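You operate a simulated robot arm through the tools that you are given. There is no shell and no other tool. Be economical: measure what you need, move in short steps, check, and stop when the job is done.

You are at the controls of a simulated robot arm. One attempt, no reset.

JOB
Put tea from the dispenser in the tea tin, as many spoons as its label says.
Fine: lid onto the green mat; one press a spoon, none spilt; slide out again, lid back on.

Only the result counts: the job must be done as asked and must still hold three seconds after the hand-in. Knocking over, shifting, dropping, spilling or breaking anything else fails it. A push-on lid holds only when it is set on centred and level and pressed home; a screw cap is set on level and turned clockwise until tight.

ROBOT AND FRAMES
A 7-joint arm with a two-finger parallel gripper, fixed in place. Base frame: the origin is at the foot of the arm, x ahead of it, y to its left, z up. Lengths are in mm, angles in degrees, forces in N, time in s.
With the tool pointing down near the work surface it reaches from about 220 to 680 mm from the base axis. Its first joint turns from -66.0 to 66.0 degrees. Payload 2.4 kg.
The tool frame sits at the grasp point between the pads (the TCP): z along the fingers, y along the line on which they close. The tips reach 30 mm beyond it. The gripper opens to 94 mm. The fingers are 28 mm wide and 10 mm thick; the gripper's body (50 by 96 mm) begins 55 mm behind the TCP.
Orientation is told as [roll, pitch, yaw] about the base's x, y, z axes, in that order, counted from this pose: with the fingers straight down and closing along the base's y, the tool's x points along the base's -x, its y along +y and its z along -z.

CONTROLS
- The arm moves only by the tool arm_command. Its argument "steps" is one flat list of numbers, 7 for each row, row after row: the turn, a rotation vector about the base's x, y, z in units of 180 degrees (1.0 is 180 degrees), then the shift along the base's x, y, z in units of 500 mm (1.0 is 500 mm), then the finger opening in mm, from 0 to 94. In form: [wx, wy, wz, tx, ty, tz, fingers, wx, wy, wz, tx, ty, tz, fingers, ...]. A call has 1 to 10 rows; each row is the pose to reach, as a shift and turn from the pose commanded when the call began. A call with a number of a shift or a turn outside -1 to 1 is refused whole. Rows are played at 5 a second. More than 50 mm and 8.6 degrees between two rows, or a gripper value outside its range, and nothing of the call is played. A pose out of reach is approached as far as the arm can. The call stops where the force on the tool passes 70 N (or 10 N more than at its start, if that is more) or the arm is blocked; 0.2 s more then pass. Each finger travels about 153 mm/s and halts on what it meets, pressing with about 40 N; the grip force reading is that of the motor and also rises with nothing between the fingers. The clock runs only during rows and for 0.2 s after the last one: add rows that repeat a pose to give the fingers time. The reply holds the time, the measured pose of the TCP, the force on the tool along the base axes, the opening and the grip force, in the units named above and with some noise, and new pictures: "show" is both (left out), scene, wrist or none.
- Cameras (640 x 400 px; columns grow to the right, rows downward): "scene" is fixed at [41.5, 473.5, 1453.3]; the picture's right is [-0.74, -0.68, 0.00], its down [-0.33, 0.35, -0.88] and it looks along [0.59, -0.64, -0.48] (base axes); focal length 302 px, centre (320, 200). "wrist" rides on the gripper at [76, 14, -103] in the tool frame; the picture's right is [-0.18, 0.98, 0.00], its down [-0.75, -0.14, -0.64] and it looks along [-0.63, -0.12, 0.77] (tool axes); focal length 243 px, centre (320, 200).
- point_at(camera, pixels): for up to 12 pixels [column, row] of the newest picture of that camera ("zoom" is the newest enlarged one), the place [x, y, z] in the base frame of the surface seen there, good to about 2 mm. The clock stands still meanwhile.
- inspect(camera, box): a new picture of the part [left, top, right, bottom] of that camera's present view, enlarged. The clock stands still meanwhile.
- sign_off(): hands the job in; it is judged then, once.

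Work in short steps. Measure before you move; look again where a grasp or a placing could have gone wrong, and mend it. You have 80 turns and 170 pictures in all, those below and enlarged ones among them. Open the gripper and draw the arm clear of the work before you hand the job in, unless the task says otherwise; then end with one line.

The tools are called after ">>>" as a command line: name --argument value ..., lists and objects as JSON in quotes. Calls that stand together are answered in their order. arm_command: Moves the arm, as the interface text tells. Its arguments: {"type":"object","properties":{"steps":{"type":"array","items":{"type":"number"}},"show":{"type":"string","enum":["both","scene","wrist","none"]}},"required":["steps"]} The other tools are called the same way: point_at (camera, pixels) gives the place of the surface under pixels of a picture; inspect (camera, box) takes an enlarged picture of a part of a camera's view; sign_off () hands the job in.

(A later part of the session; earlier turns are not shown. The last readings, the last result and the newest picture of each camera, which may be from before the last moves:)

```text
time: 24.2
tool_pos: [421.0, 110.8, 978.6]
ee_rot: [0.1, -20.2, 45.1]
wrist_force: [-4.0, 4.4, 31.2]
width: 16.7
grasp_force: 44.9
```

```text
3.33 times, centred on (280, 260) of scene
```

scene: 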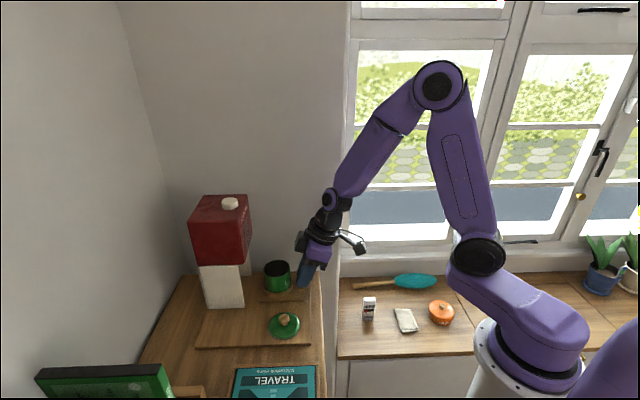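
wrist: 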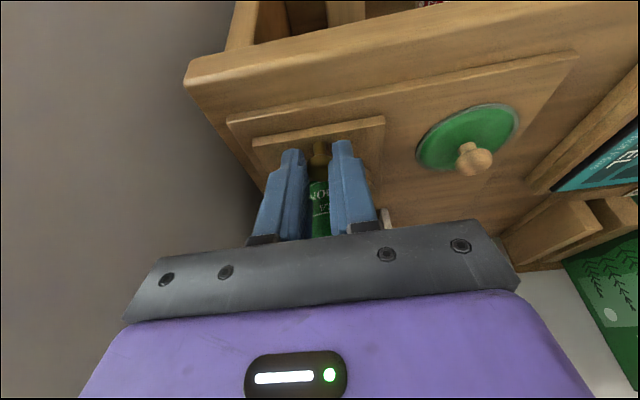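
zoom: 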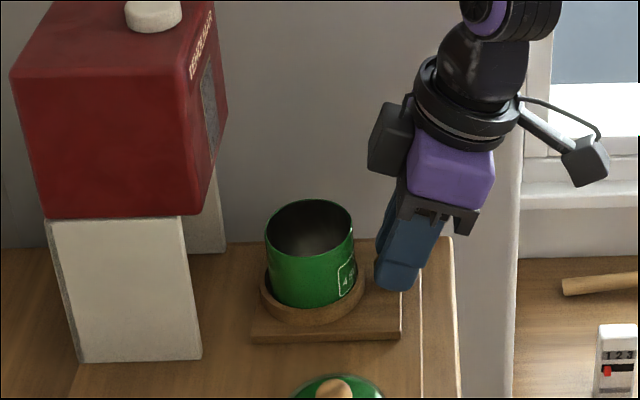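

The slide moves freely, but 31 N is pushing up on the hand. I'll ease up 1.5 mm and keep pushing.

>>> arm_command --steps '[0, 0, 0, 0, 0, 0.003, 5, 0, 0, 0, 0.008, 0.008, 0.003, 5, 0, 0, 0, 0.016, 0.016, 0.003, 5, 0, 0, 0, 0.025, 0.025, 0.003, 5, 0, 0, 0, 0.035, 0.035, 0.003, 5, 0, 0, 0, 0.035, 0.035, 0.003, 5]' --show "none"

>>> inspect --camera "scene" --box '[200, 190, 340, 330]'

```text
time: 25.6
tool_pos: [440.0, 128.7, 977.9]
ee_rot: [0.0, -20.1, 45.1]
wrist_force: [-8.4, 7.6, 25.8]
width: 16.7
grasp_force: 45.0
```

```text
2.86 times, centred on (270, 260) of scene
```

zoom: 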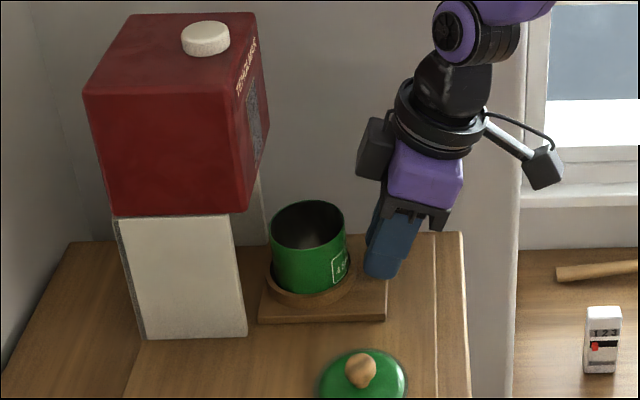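

It's at mid travel, with the side force now slightly in +v. I'll relieve both forces a little and push another 25 mm.

>>> arm_command --steps '[0, 0, 0, -0.002, 0.002, 0.005, 5, 0, 0, 0, 0.006, 0.01, 0.005, 5, 0, 0, 0, 0.014, 0.018, 0.005, 5, 0, 0, 0, 0.023, 0.027, 0.005, 5, 0, 0, 0, 0.032, 0.036, 0.005, 5, 0, 0, 0, 0.032, 0.036, 0.005, 5]' --show "none"

>>> inspect --camera "scene" --box '[200, 190, 340, 330]'

```text
time: 27.0
tool_pos: [454.8, 143.2, 979.0]
ee_rot: [0.0, -19.7, 44.9]
wrist_force: [10.1, -12.2, -43.7]
width: 16.8
grasp_force: 44.4
```

```text
2.86 times, centred on (270, 260) of scene
```

zoom: 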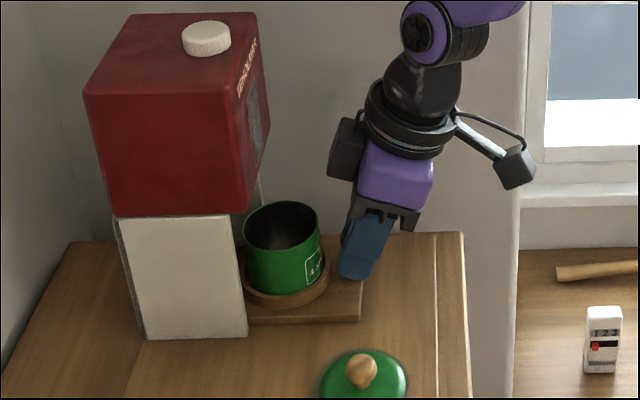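

The corrections overshot, since the contact is stiff. I'll take back about half and push 18 mm more.

>>> arm_command --steps '[0, 0, 0, 0.001, -0.001, -0.003, 5, 0, 0, 0, 0.009, 0.007, -0.003, 5, 0, 0, 0, 0.018, 0.016, -0.003, 5, 0, 0, 0, 0.0265, 0.0245, -0.003, 5, 0, 0, 0, 0.0265, 0.0245, -0.003, 5]' --show "none"

>>> inspect --camera "scene" --box '[200, 190, 340, 330]'

```text
time: 28.2
tool_pos: [467.7, 157.3, 978.7]
ee_rot: [0.1, -19.8, 45.0]
wrist_force: [9.7, -10.2, -29.3]
width: 16.7
grasp_force: 44.8
```

```text
2.86 times, centred on (270, 260) of scene
```

zoom: 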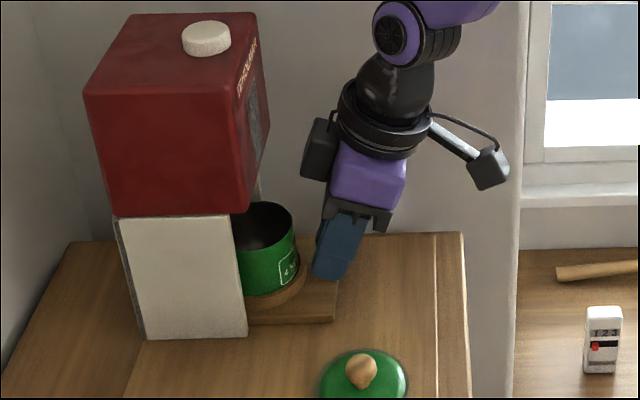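

Travel is 80 mm with no end stop yet. I'll continue in smaller steps and watch for force along u.

>>> arm_command --steps '[0, 0, 0, 0.005, 0.004, -0.002, 5, 0, 0, 0, 0.01, 0.009, -0.002, 5, 0, 0, 0, 0.015, 0.014, -0.002, 5, 0, 0, 0, 0.015, 0.014, -0.002, 5]' --show "none"

>>> inspect --camera "scene" --box '[200, 190, 340, 330]'

```text
time: 29.2
tool_pos: [476.1, 164.4, 979.1]
ee_rot: [0.0, -20.2, 45.1]
wrist_force: [1.4, -1.0, -0.2]
width: 16.8
grasp_force: 45.1
```

```text
2.86 times, centred on (270, 260) of scene
```

zoom: 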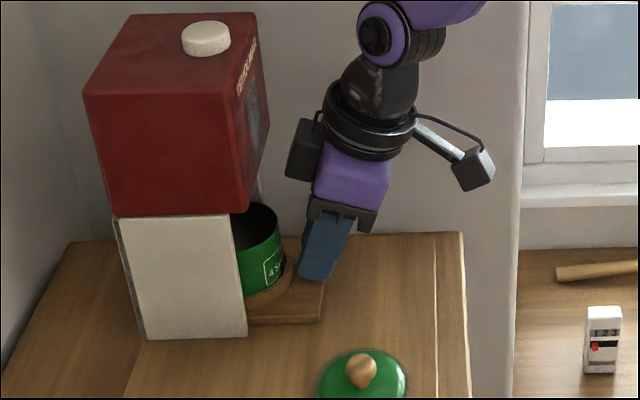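

The forces are nil, with travel at about 91 mm and no stop reached. I'll keep going in small steps.

>>> arm_command --steps '[0, 0, 0, 0.005, 0.005, 0, 5, 0, 0, 0, 0.01, 0.01, 0, 5, 0, 0, 0, 0.015, 0.015, 0, 5, 0, 0, 0, 0.015, 0.015, 0, 5]' --show "wrist"

>>> inspect --camera "scene" --box '[200, 190, 340, 330]'

>>> inspect --camera "scene" --box '[200, 180, 260, 230]'

>>> point_at --camera "zoom" --pixels '[[320, 170], [280, 170], [360, 170], [320, 150], [320, 190]]'

```text
time: 30.2
tool_pos: [483.3, 171.6, 978.1]
ee_rot: [0.1, -20.1, 44.9]
wrist_force: [-2.5, 3.8, 9.5]
width: 16.5
grasp_force: 45.2
```

wrist: 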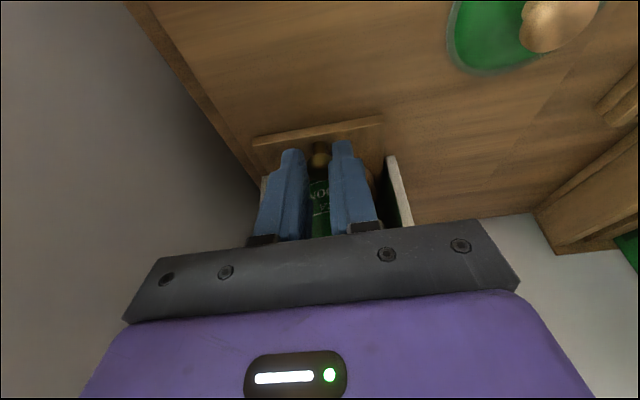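

```text
2.86 times, centred on (270, 260) of scene
```

zoom: 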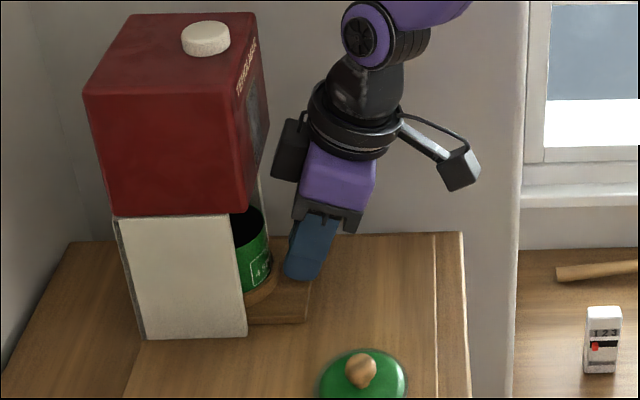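

```text
8.00 times, centred on (230, 205) of scene
```

zoom: 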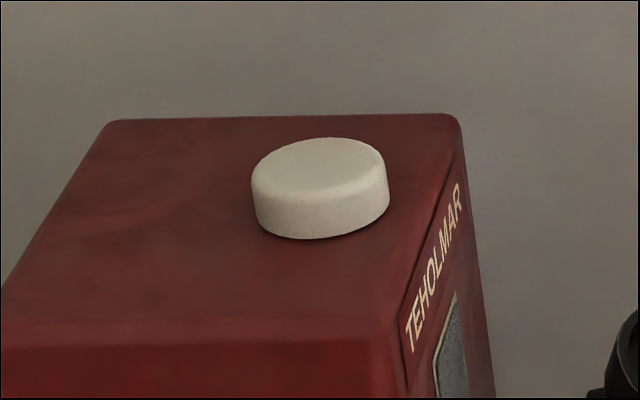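

```text
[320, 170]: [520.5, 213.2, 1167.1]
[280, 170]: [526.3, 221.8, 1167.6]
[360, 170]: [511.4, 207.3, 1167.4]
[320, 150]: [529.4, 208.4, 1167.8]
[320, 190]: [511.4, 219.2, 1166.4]
```

The button centre is at about (520.3,213.5,1167). There's still no end stop at ~102 mm of travel, so I'll continue.

>>> arm_command --steps '[0, 0, 0, 0.005, 0.005, 0, 5, 0, 0, 0, 0.01, 0.01, 0, 5, 0, 0, 0, 0.015, 0.015, 0, 5, 0, 0, 0, 0.015, 0.015, 0, 5]' --show "none"

>>> inspect --camera "scene" --box '[200, 190, 340, 330]'

>>> point_at --camera "scene" --pixels '[[193, 226], [212, 197], [246, 196], [239, 224], [194, 230], [212, 200]]'

```text
time: 31.2
tool_pos: [491.0, 178.7, 979.0]
ee_rot: [0.1, -19.8, 44.9]
wrist_force: [-29.5, -14.1, 24.5]
width: 17.1
grasp_force: 45.0
```

```text
2.86 times, centred on (270, 260) of scene
```

zoom: 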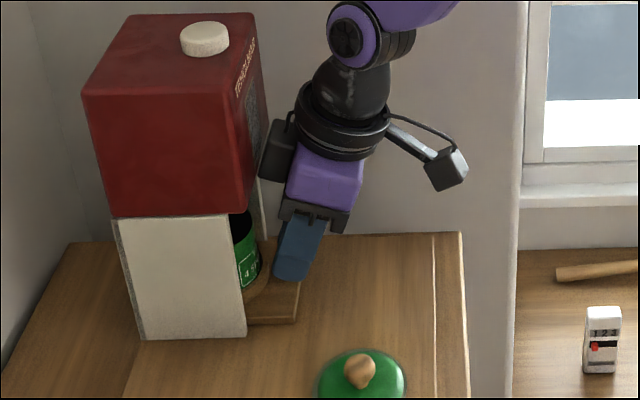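

```text
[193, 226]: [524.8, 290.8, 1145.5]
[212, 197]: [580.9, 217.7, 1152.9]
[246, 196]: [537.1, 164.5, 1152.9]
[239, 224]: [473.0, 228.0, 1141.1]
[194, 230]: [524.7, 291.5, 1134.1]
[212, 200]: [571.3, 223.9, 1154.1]
```

A −u force of 31 N has appeared at ~112 mm of travel, which puts the tin at u≈536, the box centre. I'll check closely that this is the slide's stop and not the hand touching the box.

>>> inspect --camera "scene" --box '[240, 225, 300, 305]'

>>> point_at --camera "zoom" --pixels '[[255, 100], [290, 60], [240, 60], [300, 110]]'

```text
5.00 times, centred on (270, 265) of scene
```

zoom: 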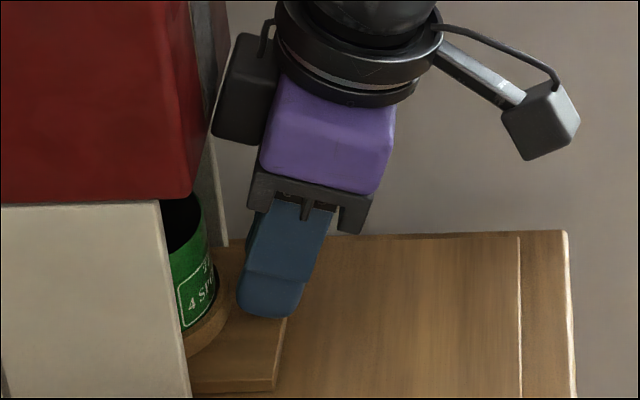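

```text
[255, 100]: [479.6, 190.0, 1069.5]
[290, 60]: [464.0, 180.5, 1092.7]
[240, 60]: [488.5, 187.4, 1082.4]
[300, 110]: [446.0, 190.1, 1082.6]
```

I'll measure the dark block's nearest corner against the box front at u≈494.5.

>>> point_at --camera "zoom" --pixels '[[218, 128], [222, 115], [228, 90], [236, 50], [202, 50], [206, 150], [196, 120], [280, 385], [265, 300], [200, 270]]'

```text
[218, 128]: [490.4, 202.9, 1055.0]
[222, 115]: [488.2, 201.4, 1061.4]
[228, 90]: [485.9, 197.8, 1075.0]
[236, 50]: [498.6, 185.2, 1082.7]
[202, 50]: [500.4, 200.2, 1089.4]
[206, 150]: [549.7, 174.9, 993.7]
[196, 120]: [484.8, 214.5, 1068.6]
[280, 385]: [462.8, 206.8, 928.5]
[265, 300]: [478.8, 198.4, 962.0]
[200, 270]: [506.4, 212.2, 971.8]
```

The block corner is at u≈490 and the box front at u≈495, so the hand isn't touching and the force comes from the slide's stop. I'll push 1.5 mm more to confirm.

>>> arm_command --steps '[0, 0, 0, 0.002, 0.002, 0, 5, 0, 0, 0, 0.002, 0.002, 0, 5]' --show "none"

```text
time: 31.9
tool_pos: [489.3, 178.3, 977.2]
ee_rot: [0.1, -19.6, 45.0]
wrist_force: [-26.5, -13.6, 22.4]
width: 16.8
grasp_force: 44.6
stopped in row 2: the force on the tool passed its limit (the readings are from after the stop); the commanded pose is now the measured one
```

The force limit confirms the slide is home. I'll open and withdraw along the finger axis, up and back.

>>> arm_command --steps '[0, 0, 0, 0, 0, 0, 25, 0, 0, 0, 0, 0, 0, 40, 0, 0, 0, 0, 0, 0, 45, 0, 0, 0, -0.015, -0.015, 0.05, 45, 0, 0, 0, -0.04, -0.04, 0.12, 45, 0, 0, 0, -0.08, -0.08, 0.17, 45, 0, 0, 0, -0.13, -0.13, 0.22, 30]'

>>> inspect --camera "scene" --box '[200, 190, 340, 350]'

```text
time: 33.5
tool_pos: [424.9, 114.0, 1088.8]
ee_rot: [0.2, -19.7, 44.9]
wrist_force: [0.2, -0.5, 0.0]
width: 30.1
grasp_force: 0.0
```

scene: 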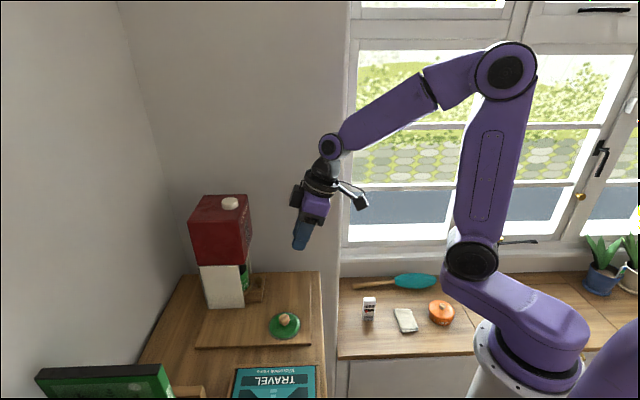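
wrist: 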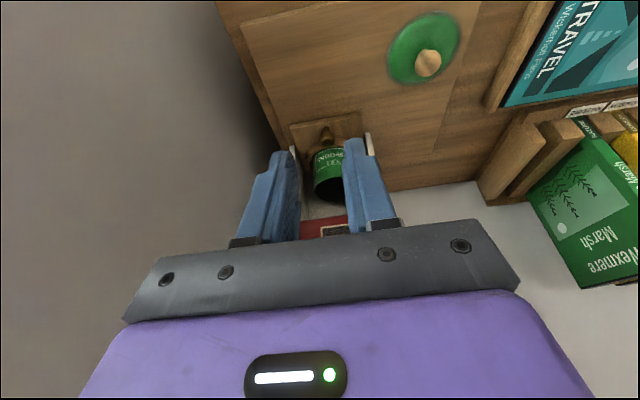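

```text
2.50 times, centred on (270, 270) of scene
```

zoom: 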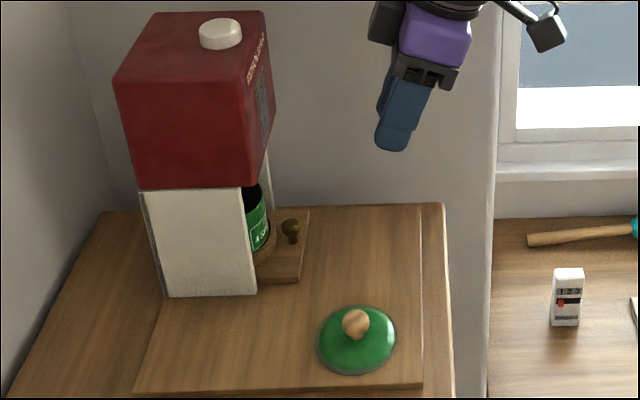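

The tin is under the spout and everything is in place. I'll raise the hand, straighten it, close the fingers and move above the button.

>>> arm_command --steps '[-0.02, 0.02, 0, 0, 0, 0.09, 20, -0.04, 0.04, 0, 0, 0, 0.18, 10, -0.06, 0.06, 0, 0, 0, 0.27, 0, -0.0774, 0.0774, 0, 0, 0, 0.33, 0, -0.0774, 0.0774, 0, 0.06, 0.062, 0.33, 0, -0.0774, 0.0774, 0, 0.12, 0.125, 0.33, 0, -0.0774, 0.0774, 0, 0.17, 0.175, 0.33, 0, -0.0774, 0.0774, 0, 0.191, 0.199, 0.3, 0, -0.0774, 0.0774, 0, 0.191, 0.199, 0.25, 0, -0.0774, 0.0774, 0, 0.191, 0.199, 0.25, 0]'

>>> inspect --camera "scene" --box '[180, 150, 280, 250]'

```text
time: 35.7
tool_pos: [521.5, 213.3, 1212.9]
ee_rot: [0.1, -0.1, 44.9]
wrist_force: [-0.5, 0.0, -0.3]
width: 0.0
grasp_force: 33.6
```

scene: 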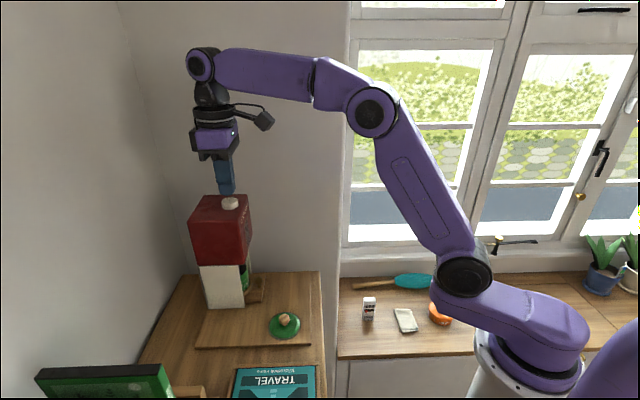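
wrist: 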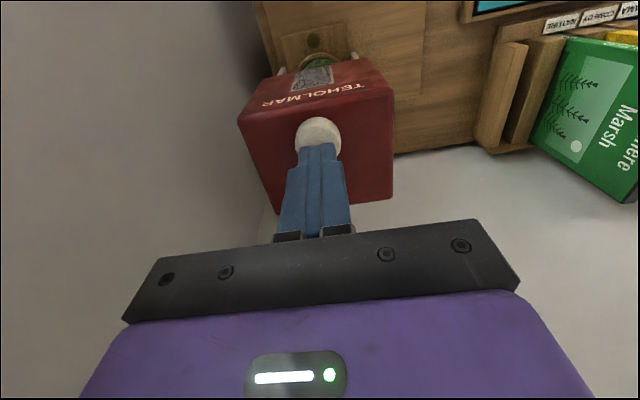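

```text
4.00 times, centred on (230, 200) of scene
```

zoom: 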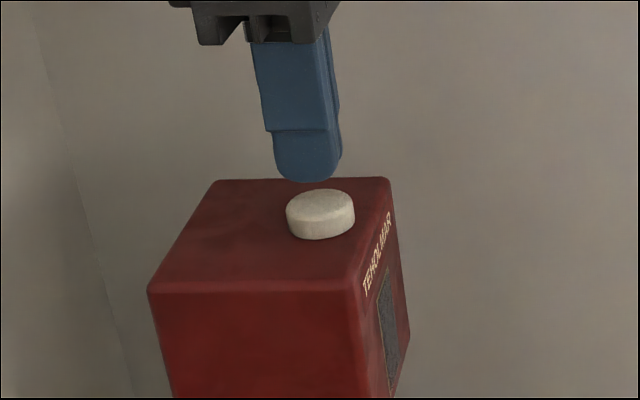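

The tips are 16 mm above the button and centred. I'll descend to light contact and about 3 mm of press.

>>> arm_command --steps '[0, 0, 0, 0, 0, -0.02, 0, 0, 0, 0, 0, 0, -0.03, 0, 0, 0, 0, 0, 0, -0.034, 0, 0, 0, 0, 0, 0, -0.038, 0, 0, 0, 0, 0, 0, -0.038, 0]' --show "none"

>>> inspect --camera "scene" --box '[190, 180, 270, 260]'

```text
time: 36.9
tool_pos: [521.5, 213.5, 1194.3]
ee_rot: [0.1, -0.1, 44.9]
wrist_force: [1.3, -0.2, 2.9]
width: 0.0
grasp_force: 32.7
```

```text
5.00 times, centred on (230, 220) of scene
```

zoom: 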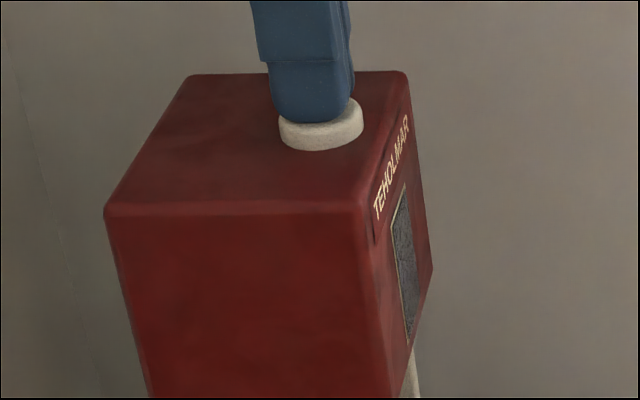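

Contact is light at 2.9 N. I'll press deeper in small rows.

>>> arm_command --steps '[0, 0, 0, 0, 0, -0.003, 0, 0, 0, 0, 0, 0, -0.006, 0, 0, 0, 0, 0, 0, -0.006, 0]' --show "none"

>>> inspect --camera "scene" --box '[190, 180, 270, 260]'

```text
time: 37.7
tool_pos: [521.8, 214.0, 1191.7]
ee_rot: [0.1, -0.2, 44.9]
wrist_force: [2.2, 0.1, 3.2]
width: 0.0
grasp_force: 32.6
```

```text
5.00 times, centred on (230, 220) of scene
```

zoom: 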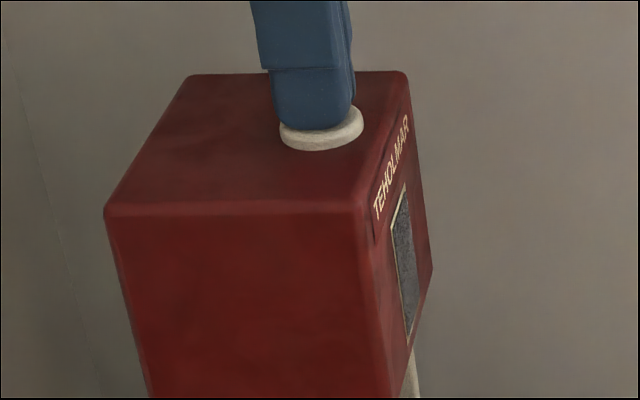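

The button is sinking on a soft spring. I'll continue until the force rises at the bottom.

>>> arm_command --steps '[0, 0, 0, 0, 0, -0.003, 0, 0, 0, 0, 0, 0, -0.006, 0, 0, 0, 0, 0, 0, -0.006, 0]' --show "none"

>>> inspect --camera "scene" --box '[190, 180, 270, 260]'

>>> inspect --camera "wrist" --box '[230, 20, 410, 160]'

```text
time: 38.5
tool_pos: [522.4, 213.0, 1188.9]
ee_rot: [-0.1, -0.2, 45.0]
wrist_force: [1.6, -1.8, 11.4]
width: 0.2
grasp_force: 33.0
```

```text
5.00 times, centred on (230, 220) of scene
```

zoom: 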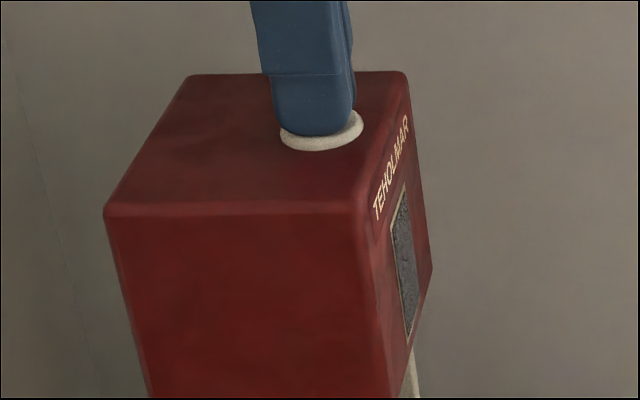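

```text
2.86 times, centred on (320, 90) of wrist
```

zoom: 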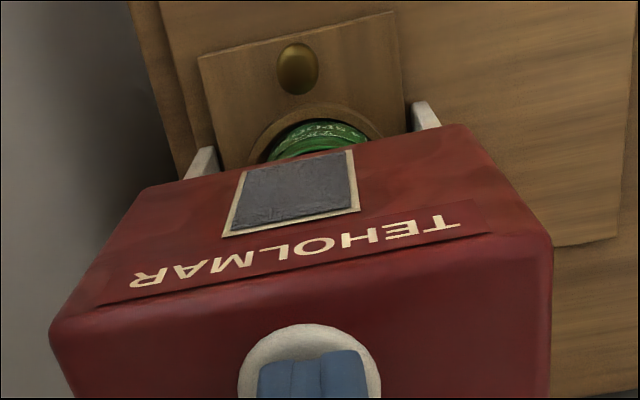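

The force has risen to 11 N, which is bottom. I'll release fully, wait, and look for signs of a dispensed dose.

>>> arm_command --steps '[0, 0, 0, 0, 0, 0.015, 0, 0, 0, 0, 0, 0, 0.035, 0, 0, 0, 0, 0, 0, 0.035, 0, 0, 0, 0, 0, 0, 0.035, 0]' --show "none"

>>> inspect --camera "scene" --box '[190, 180, 270, 260]'

>>> inspect --camera "scene" --box '[230, 250, 280, 310]'

>>> inspect --camera "wrist" --box '[230, 20, 410, 160]'

```text
time: 39.5
tool_pos: [521.0, 215.4, 1203.9]
ee_rot: [0.1, 0.0, 45.1]
wrist_force: [0.2, -0.9, 0.7]
width: 0.0
grasp_force: 32.7
```

```text
5.00 times, centred on (230, 220) of scene
```

zoom: 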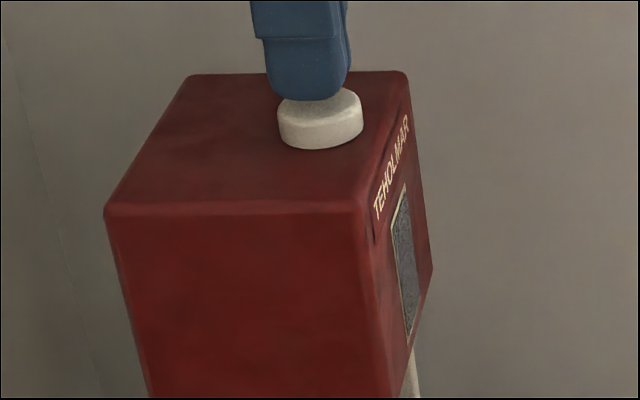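

```text
6.67 times, centred on (255, 280) of scene
```

zoom: 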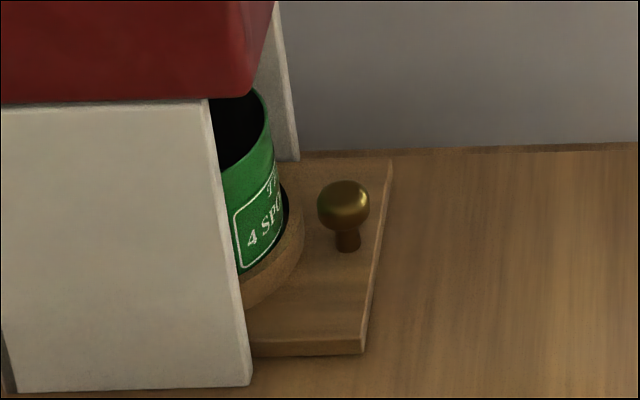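

```text
2.86 times, centred on (320, 90) of wrist
```

zoom: 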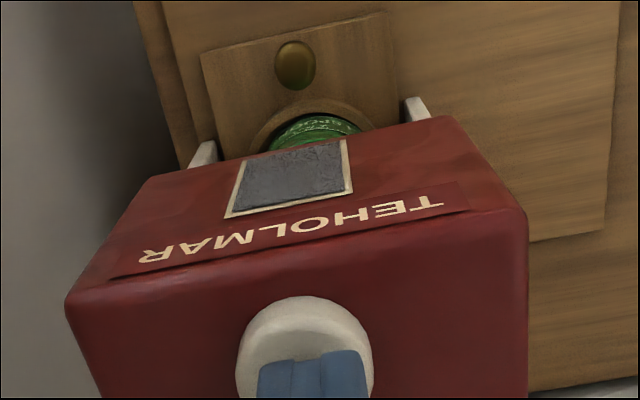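

Nothing has spilt. I'll do presses 2 and 3 to the same depth, with a full release between them and a force reading at each bottom.

>>> arm_command --steps '[0, 0, 0, 0, -0.002, -0.02, 0, 0, 0, 0, 0, -0.002, -0.03, 0, 0, 0, 0, 0, -0.002, -0.035, 0, 0, 0, 0, 0, -0.002, -0.035, 0]' --show "none"

>>> arm_command --steps '[0, 0, 0, 0, 0, 0.015, 0, 0, 0, 0, 0, 0, 0.035, 0, 0, 0, 0, 0, 0, 0.035, 0, 0, 0, 0, 0, 0, 0.035, 0, 0, 0, 0, 0, 0, 0.035, 0, 0, 0, 0, 0, 0, 0.035, 0]' --show "none"

>>> inspect --camera "scene" --box '[230, 250, 280, 310]'

```text
time: 40.5
tool_pos: [521.5, 213.1, 1188.4]
ee_rot: [0.2, -0.2, 44.9]
wrist_force: [1.0, 0.0, 12.3]
width: 0.0
grasp_force: 33.3
```

```text
time: 41.9
tool_pos: [522.0, 213.5, 1205.0]
ee_rot: [0.1, 0.0, 44.9]
wrist_force: [-0.7, -0.7, -0.3]
width: 0.0
grasp_force: 33.2
```

```text
6.67 times, centred on (255, 280) of scene
```

zoom: 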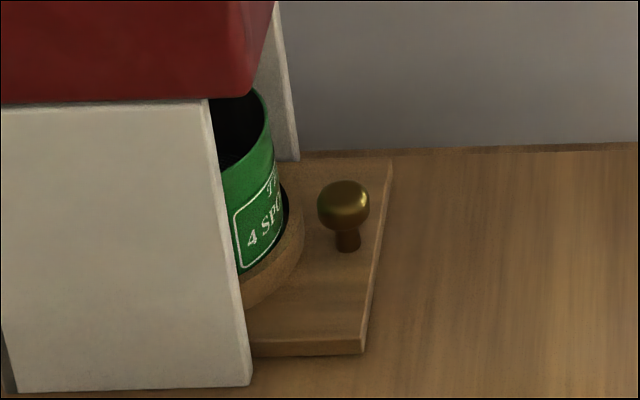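

Press 2 matched the first, with 12 N at the bottom. Now press 3.

>>> arm_command --steps '[0, 0, 0, 0, 0, -0.02, 0, 0, 0, 0, 0, 0, -0.03, 0, 0, 0, 0, 0, 0, -0.035, 0, 0, 0, 0, 0, 0, -0.035, 0]' --show "none"

>>> arm_command --steps '[0, 0, 0, 0, 0, 0.015, 0, 0, 0, 0, 0, 0, 0.035, 0, 0, 0, 0, 0, 0, 0.035, 0, 0, 0, 0, 0, 0, 0.035, 0, 0, 0, 0, 0, 0, 0.035, 0, 0, 0, 0, 0, 0, 0.035, 0]' --show "none"

>>> inspect --camera "scene" --box '[190, 180, 290, 310]'

```text
time: 42.9
tool_pos: [520.4, 213.2, 1188.7]
ee_rot: [0.1, -0.2, 45.0]
wrist_force: [-1.8, 3.0, 10.8]
width: 0.1
grasp_force: 33.0
```

```text
time: 44.3
tool_pos: [522.0, 212.0, 1204.6]
ee_rot: [0.2, 0.0, 44.9]
wrist_force: [0.5, 0.3, 0.3]
width: 0.1
grasp_force: 33.0
```

```text
3.08 times, centred on (240, 245) of scene
```

zoom: 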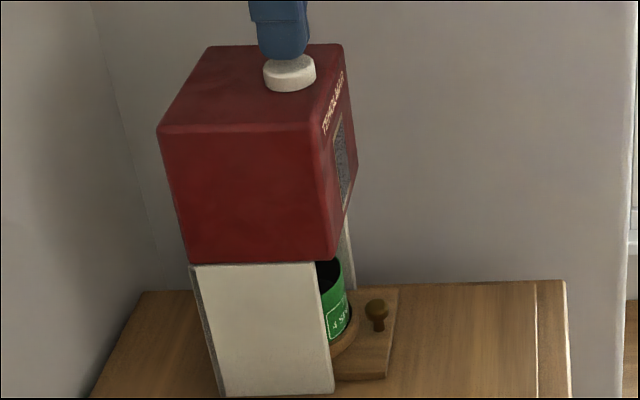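

Three presses are done. Now press 4, to the same depth, then I'll rise well clear of the button.

>>> arm_command --steps '[0, 0, 0, 0, 0.001, -0.02, 0, 0, 0, 0, 0, 0.001, -0.03, 0, 0, 0, 0, 0, 0.001, -0.035, 0, 0, 0, 0, 0, 0.001, -0.035, 0]' --show "none"

>>> arm_command --steps '[0, 0, 0, 0, 0, 0.015, 0, 0, 0, 0, 0, 0, 0.035, 0, 0, 0, 0, 0, 0, 0.08, 0, 0, 0, 0, 0, 0, 0.15, 0, 0, 0, 0, 0, 0, 0.15, 0]' --show "both"

```text
time: 45.3
tool_pos: [522.1, 213.9, 1188.0]
ee_rot: [0.0, -0.3, 45.1]
wrist_force: [2.9, 0.7, 15.8]
width: 0.0
grasp_force: 33.6
```

```text
time: 46.5
tool_pos: [522.8, 214.0, 1263.0]
ee_rot: [0.1, -0.1, 44.9]
wrist_force: [-1.2, 0.2, -0.3]
width: 0.2
grasp_force: 32.9
```

scene: 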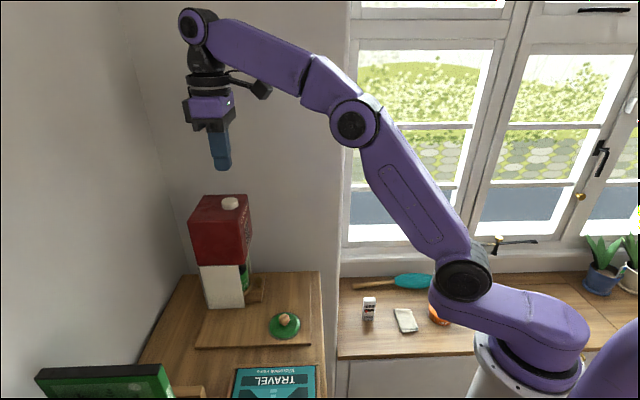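
wrist: 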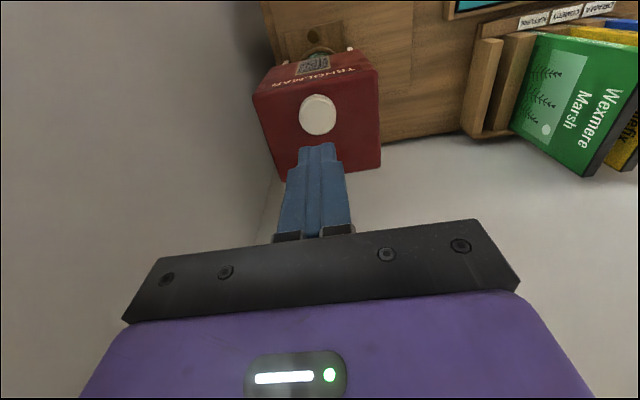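

All four presses are done. I'll retrace the path to the staging pose in front of the knob, tilting back to 20° and opening the fingers.

>>> arm_command --steps '[0, 0, 0, -0.06, -0.062, 0, 10, 0, 0, 0, -0.12, -0.123, 0, 25, 0, 0, 0, -0.17, -0.175, 0, 45, 0.02, -0.02, 0, -0.196, -0.2004, -0.06, 45, 0.04, -0.04, 0, -0.196, -0.2004, -0.14, 45, 0.06, -0.06, 0, -0.196, -0.2004, -0.22, 45, 0.0786, -0.0786, 0, -0.196, -0.2004, -0.3, 45, 0.0786, -0.0786, 0, -0.196, -0.2004, -0.3516, 45, 0.0786, -0.0786, 0, -0.196, -0.2004, -0.3516, 45]'

>>> inspect --camera "wrist" --box '[260, 100, 400, 220]'

```text
time: 48.5
tool_pos: [423.0, 115.8, 1087.0]
ee_rot: [0.0, -20.0, 45.0]
wrist_force: [-0.6, 0.4, 1.3]
width: 45.0
grasp_force: 0.0
```

scene: 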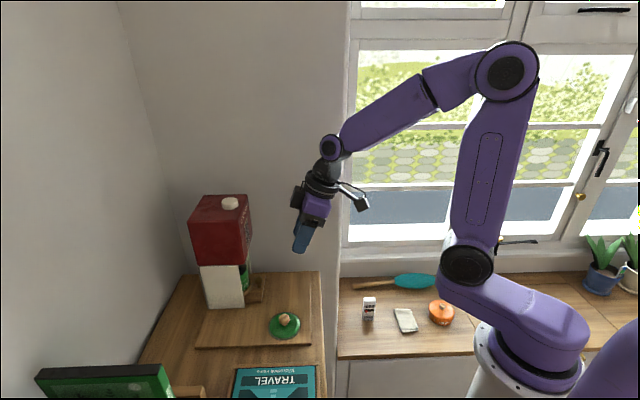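
wrist: 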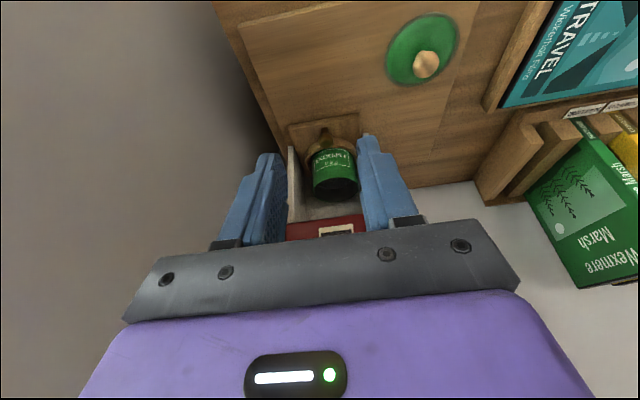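

```text
3.33 times, centred on (330, 160) of wrist
```

zoom: 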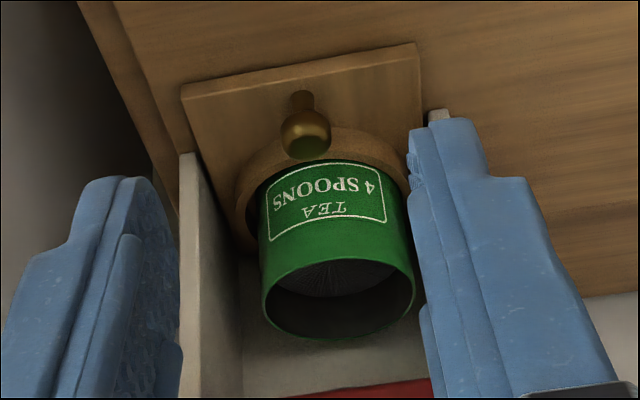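

Tea is visible inside the tin, so the doses landed. I'll descend to the knob along the same path, staying clear of it, and then close.

>>> arm_command --steps '[0, 0, 0, 0.05, 0.05, -0.05, 45, 0, 0, 0, 0.09, 0.09, -0.1, 45, 0, 0, 0, 0.113, 0.113, -0.16, 45, 0, 0, 0, 0.123, 0.123, -0.195, 45, 0, 0, 0, 0.128, 0.128, -0.219, 45, 0, 0, 0, 0.128, 0.128, -0.219, 30, 0, 0, 0, 0.128, 0.128, -0.219, 15, 0, 0, 0, 0.128, 0.128, -0.219, 5, 0, 0, 0, 0.128, 0.128, -0.219, 5]' --show "none"

>>> inspect --camera "scene" --box '[230, 220, 310, 310]'

```text
time: 50.5
tool_pos: [488.1, 176.8, 976.2]
ee_rot: [0.2, -20.1, 44.8]
wrist_force: [3.9, -3.5, -5.3]
width: 16.6
grasp_force: 45.4
```

```text
4.44 times, centred on (270, 265) of scene
```

zoom: 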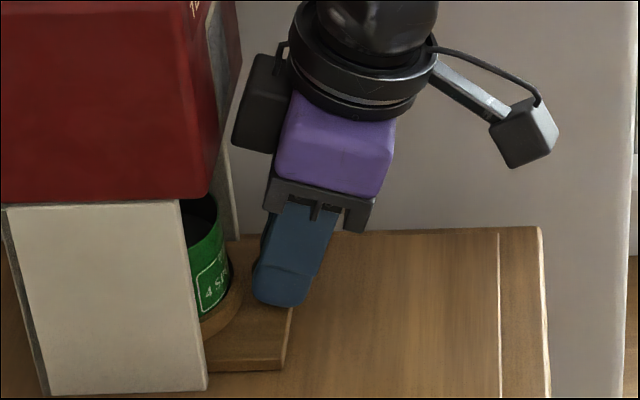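

The knob is gripped with low forces. I'll pull the slide out 50 mm, gently.

>>> arm_command --steps '[0, 0, 0, -0.005, -0.005, 0, 5, 0, 0, 0, -0.014, -0.014, 0, 5, 0, 0, 0, -0.024, -0.024, 0, 5, 0, 0, 0, -0.034, -0.034, 0, 5, 0, 0, 0, -0.044, -0.044, 0, 5, 0, 0, 0, -0.054, -0.054, 0, 5, 0, 0, 0, -0.064, -0.064, 0, 5, 0, 0, 0, -0.07, -0.07, 0, 5, 0, 0, 0, -0.07, -0.07, 0, 5]' --show "none"

>>> inspect --camera "scene" --box '[220, 200, 330, 320]'

```text
time: 52.5
tool_pos: [451.9, 142.2, 977.5]
ee_rot: [0.0, -20.2, 44.9]
wrist_force: [6.7, -6.9, -3.2]
width: 16.8
grasp_force: 45.7
```

```text
3.33 times, centred on (275, 260) of scene
```

zoom: 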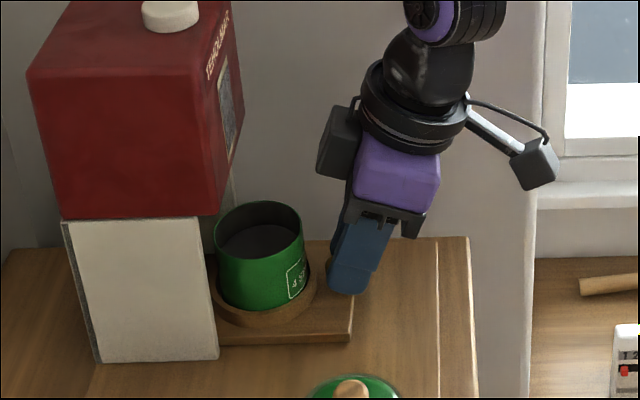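

The tin is emerging with tea inside. I'll pull the remaining ~58 mm to the original place.

>>> arm_command --steps '[0, 0, 0, -0.009, -0.009, 0, 5, 0, 0, 0, -0.018, -0.018, 0, 5, 0, 0, 0, -0.028, -0.028, 0, 5, 0, 0, 0, -0.038, -0.038, 0, 5, 0, 0, 0, -0.048, -0.048, 0, 5, 0, 0, 0, -0.058, -0.058, 0, 5, 0, 0, 0, -0.067, -0.067, 0, 5, 0, 0, 0, -0.076, -0.076, 0, 5, 0, 0, 0, -0.082, -0.082, 0, 5, 0, 0, 0, -0.082, -0.082, 0, 5]' --show "none"

>>> inspect --camera "scene" --box '[220, 200, 330, 320]'

```text
time: 54.7
tool_pos: [412.1, 101.4, 976.7]
ee_rot: [0.1, -20.1, 45.0]
wrist_force: [8.7, -8.6, 6.0]
width: 16.6
grasp_force: 45.1
```

```text
3.33 times, centred on (275, 260) of scene
```

zoom: 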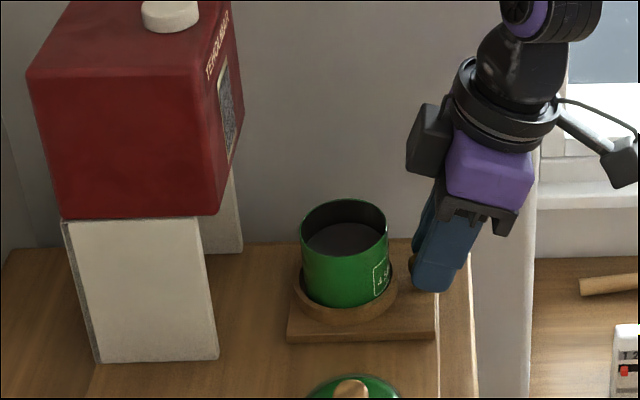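

There's no stop force yet. I'll pull in 1 mm increments to seat the slide against its outer end.

>>> arm_command --steps '[0, 0, 0, -0.0015, -0.0015, 0, 5, 0, 0, 0, -0.003, -0.003, 0, 5, 0, 0, 0, -0.003, -0.003, 0, 5]' --show "none"

```text
time: 55.5
tool_pos: [409.6, 98.7, 976.9]
ee_rot: [0.1, -20.1, 44.9]
wrist_force: [10.7, -8.8, 7.5]
width: 16.6
grasp_force: 45.1
```

I'll compare the slide with its starting picture using the same zoom box.

>>> inspect --camera "scene" --box '[262, 250, 316, 304]'

```text
7.41 times, centred on (289, 277) of scene
```

zoom: 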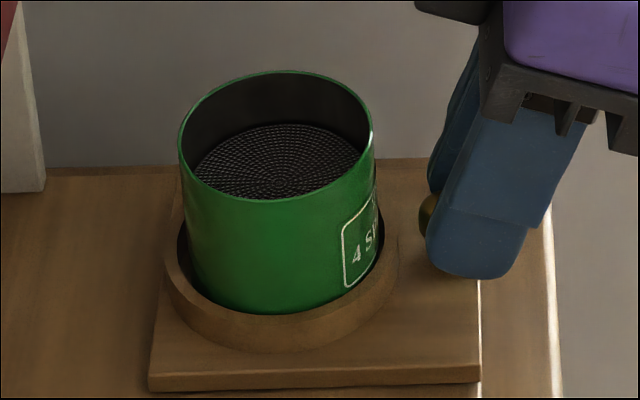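

The slide's left corner is at column 148, against 155 originally, so it's about 2 mm short. I'll pull until it stops.

>>> arm_command --steps '[0, 0, 0, -0.0015, -0.0015, 0, 5, 0, 0, 0, -0.0032, -0.0032, 0, 5, 0, 0, 0, -0.0032, -0.0032, 0, 5]' --show "none"

>>> inspect --camera "scene" --box '[262, 250, 316, 304]'

```text
time: 56.3
tool_pos: [408.4, 98.3, 976.6]
ee_rot: [0.1, -20.1, 44.9]
wrist_force: [12.2, -4.8, 0.2]
width: 17.0
grasp_force: 44.8
```

```text
7.41 times, centred on (289, 277) of scene
```

zoom: 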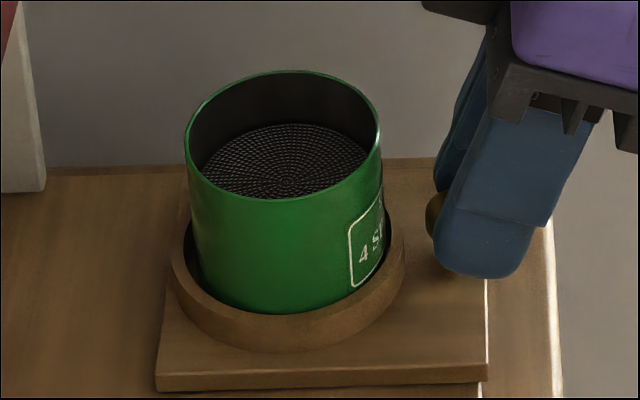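

The slide is back to its original place (155/487) and touching its outer stop. I'll open and withdraw up and back.

>>> arm_command --steps '[0, 0, 0, 0, 0, 0, 25, 0, 0, 0, 0, 0, 0, 40, 0, 0, 0, 0, 0, 0, 45, 0, 0, 0, -0.012, -0.012, 0.05, 45, 0, 0, 0, -0.03, -0.03, 0.12, 45, -0.02, 0.02, 0, -0.03, -0.03, 0.2, 45, -0.04, 0.04, 0, -0.03, -0.03, 0.24, 45, -0.06, 0.06, 0, -0.03, -0.03, 0.24, 45, -0.0784, 0.0784, 0, -0.03, -0.03, 0.24, 45, -0.0784, 0.0784, 0, -0.03, -0.03, 0.24, 45]'

>>> inspect --camera "scene" --box '[250, 250, 330, 350]'

>>> point_at --camera "zoom" --pixels '[[268, 265], [258, 240], [285, 240]]'

```text
time: 58.5
tool_pos: [392.8, 82.5, 1096.9]
ee_rot: [0.1, 0.0, 44.9]
wrist_force: [0.3, -0.4, -0.4]
width: 44.9
grasp_force: 0.1
```

scene: 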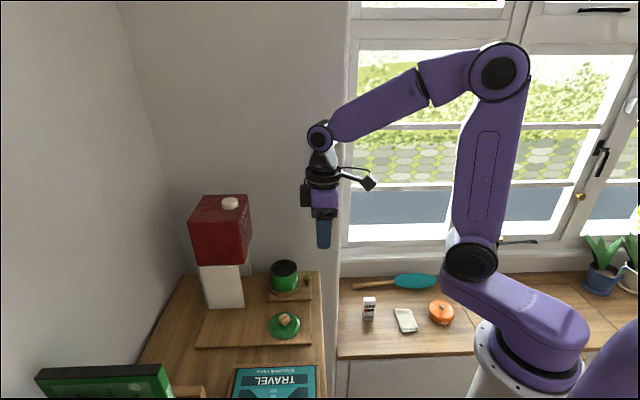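
wrist: 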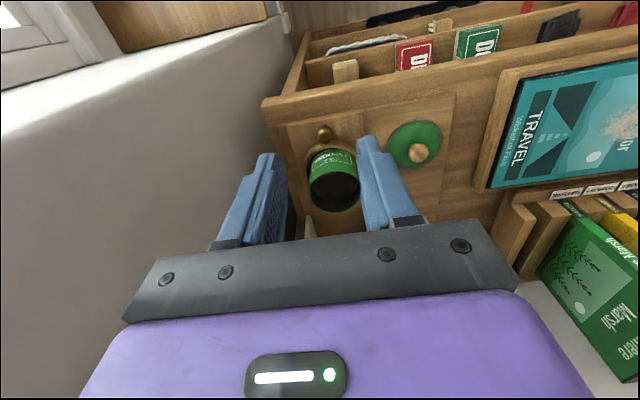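

```text
4.00 times, centred on (290, 300) of scene
```

zoom: 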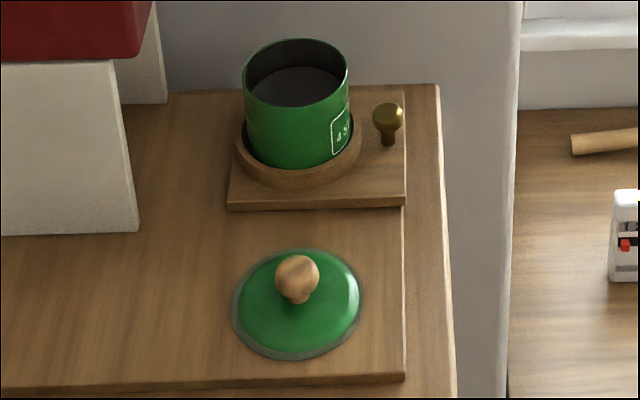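

```text
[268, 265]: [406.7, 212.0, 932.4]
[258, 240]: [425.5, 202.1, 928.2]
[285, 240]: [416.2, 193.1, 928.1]
```

The tin is seated and the lid is on the mat. I'll move above the lid.

>>> arm_command --steps '[0, 0, 0, -0.01, 0.09, 0, 50, 0, 0, 0, -0.02, 0.18, 0, 50, 0, 0, 0, -0.0268, 0.2636, 0, 50, 0, 0, 0, -0.0268, 0.2636, -0.08, 50, 0, 0, 0, -0.0268, 0.2636, -0.12, 50, 0, 0, 0, -0.0268, 0.2636, -0.12, 50]' --show "wrist"

>>> inspect --camera "wrist" --box '[260, 40, 400, 160]'

```text
time: 59.9
tool_pos: [379.1, 215.1, 1035.5]
ee_rot: [0.1, -0.1, 44.9]
wrist_force: [0.2, -0.4, 0.1]
width: 50.1
grasp_force: 0.0
```

wrist: 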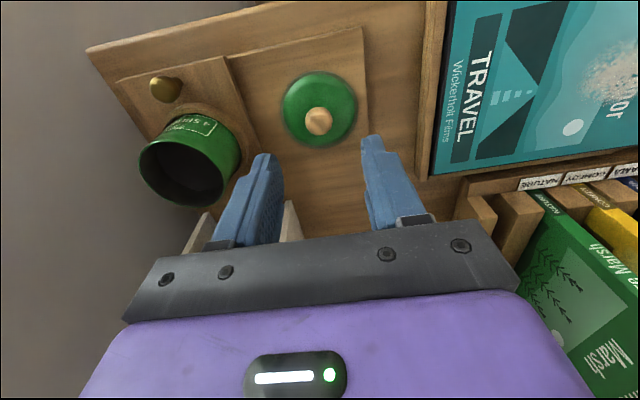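

```text
3.33 times, centred on (330, 100) of wrist
```

zoom: 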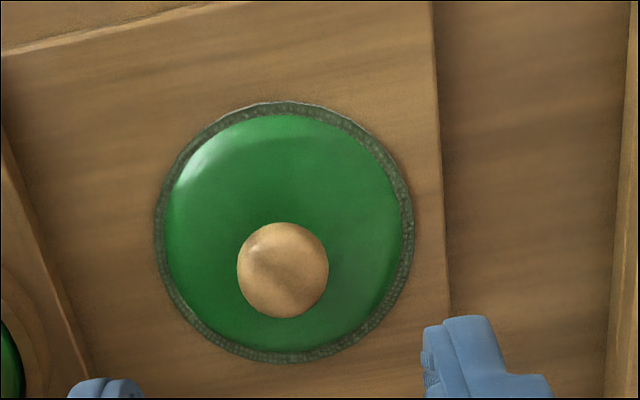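

I'll measure the lid's knob and top, plus the tin rim in this view for the re-lidding target.

>>> point_at --camera "zoom" --pixels '[[282, 265], [282, 150], [200, 250], [370, 250], [175, 230], [395, 225], [280, 340]]'

>>> point_at --camera "wrist" --pixels '[[142, 160], [150, 146], [229, 175], [190, 205], [226, 182], [190, 175], [218, 150]]'

```text
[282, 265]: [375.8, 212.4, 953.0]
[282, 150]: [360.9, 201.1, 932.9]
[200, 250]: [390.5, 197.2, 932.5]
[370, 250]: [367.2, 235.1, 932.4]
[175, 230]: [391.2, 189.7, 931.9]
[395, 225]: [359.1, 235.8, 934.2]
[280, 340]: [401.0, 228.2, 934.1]
```

```text
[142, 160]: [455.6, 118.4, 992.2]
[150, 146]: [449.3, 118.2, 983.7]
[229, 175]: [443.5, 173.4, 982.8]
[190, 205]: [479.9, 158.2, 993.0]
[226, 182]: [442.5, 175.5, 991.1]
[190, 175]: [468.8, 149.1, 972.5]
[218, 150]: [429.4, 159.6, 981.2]
```

The lid top reads z 933 and the knob top 953, centred near (377,213). I'll go down to TCP 968 and grip the knob.

>>> arm_command --steps '[0, 0, 0, -0.004, -0.004, -0.06, 50, 0, 0, 0, -0.004, -0.004, -0.11, 50, 0, 0, 0, -0.004, -0.004, -0.135, 50, 0, 0, 0, -0.004, -0.004, -0.135, 30, 0, 0, 0, -0.004, -0.004, -0.135, 10, 0, 0, 0, -0.004, -0.004, -0.135, 10, 0, 0, 0, -0.004, -0.004, -0.135, 10]' --show "none"

>>> inspect --camera "scene" --box '[250, 280, 320, 350]'

```text
time: 61.5
tool_pos: [377.0, 213.1, 970.3]
ee_rot: [0.0, 0.0, 44.9]
wrist_force: [0.1, -1.1, -0.2]
width: 17.3
grasp_force: 40.2
```

```text
5.71 times, centred on (285, 315) of scene
```

zoom: 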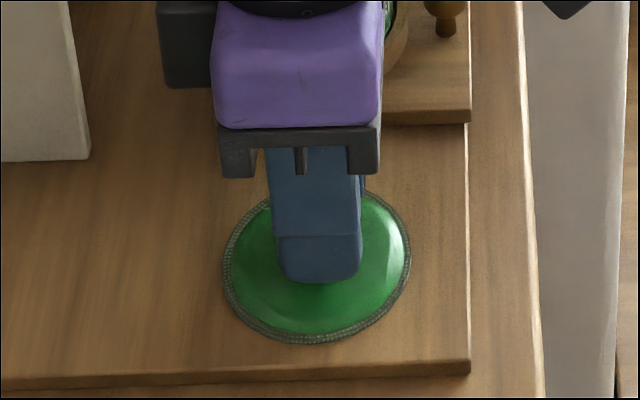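

The knob is gripped. I'll lift the lid clear and measure the tin rim from here.

>>> arm_command --steps '[0, 0, 0, 0, 0, 0.04, 10, 0, 0, 0, 0, 0, 0.12, 10, 0, 0, 0, 0, 0, 0.2, 10, 0, 0, 0, 0, 0, 0.25, 10, 0, 0, 0, 0, 0, 0.25, 10]'

>>> inspect --camera "scene" --box '[240, 220, 330, 350]'

>>> inspect --camera "wrist" --box '[140, 40, 300, 200]'

```text
time: 62.7
tool_pos: [377.0, 212.8, 1096.4]
ee_rot: [0.2, -0.1, 44.8]
wrist_force: [-0.9, 0.4, -0.7]
width: 17.3
grasp_force: 40.4
```

scene: 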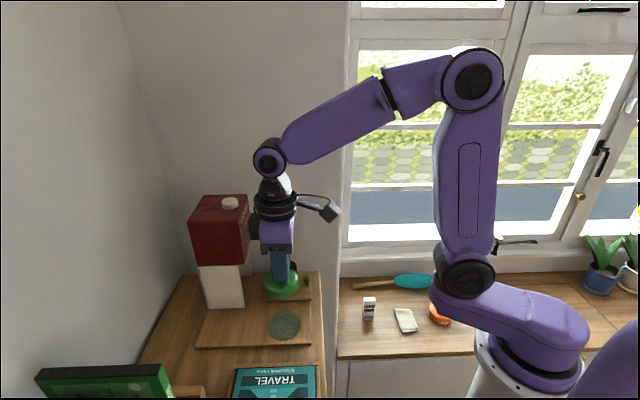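
wrist: 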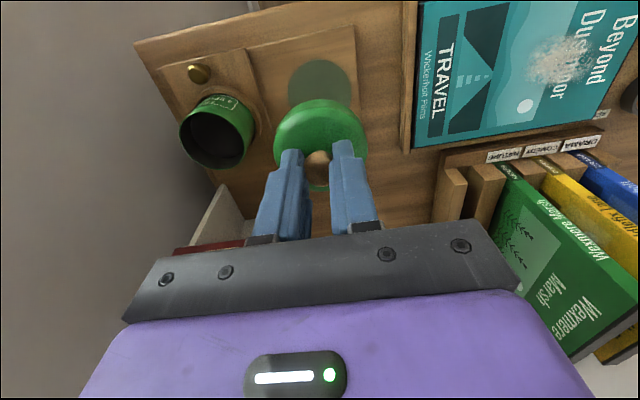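

```text
3.08 times, centred on (285, 285) of scene
```

zoom: 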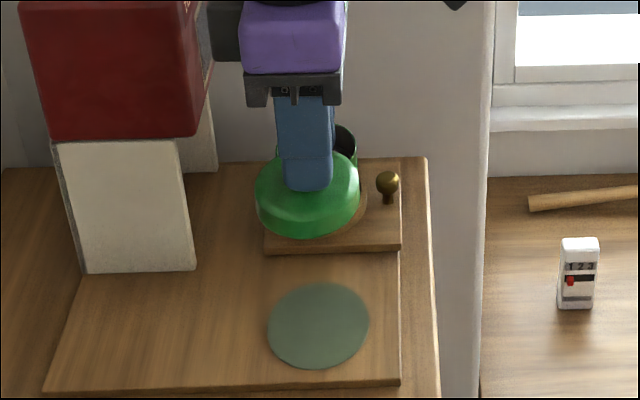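

```text
2.50 times, centred on (220, 120) of wrist
```

zoom: 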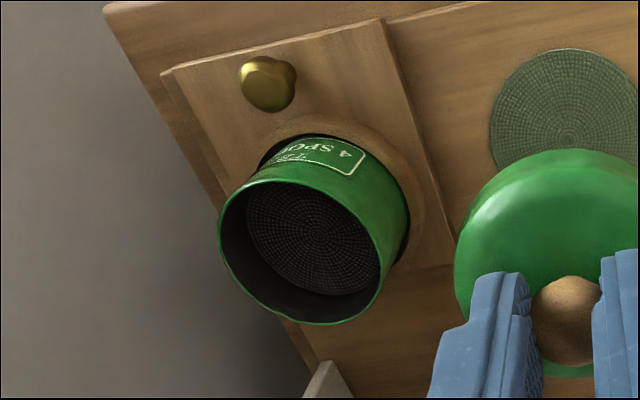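

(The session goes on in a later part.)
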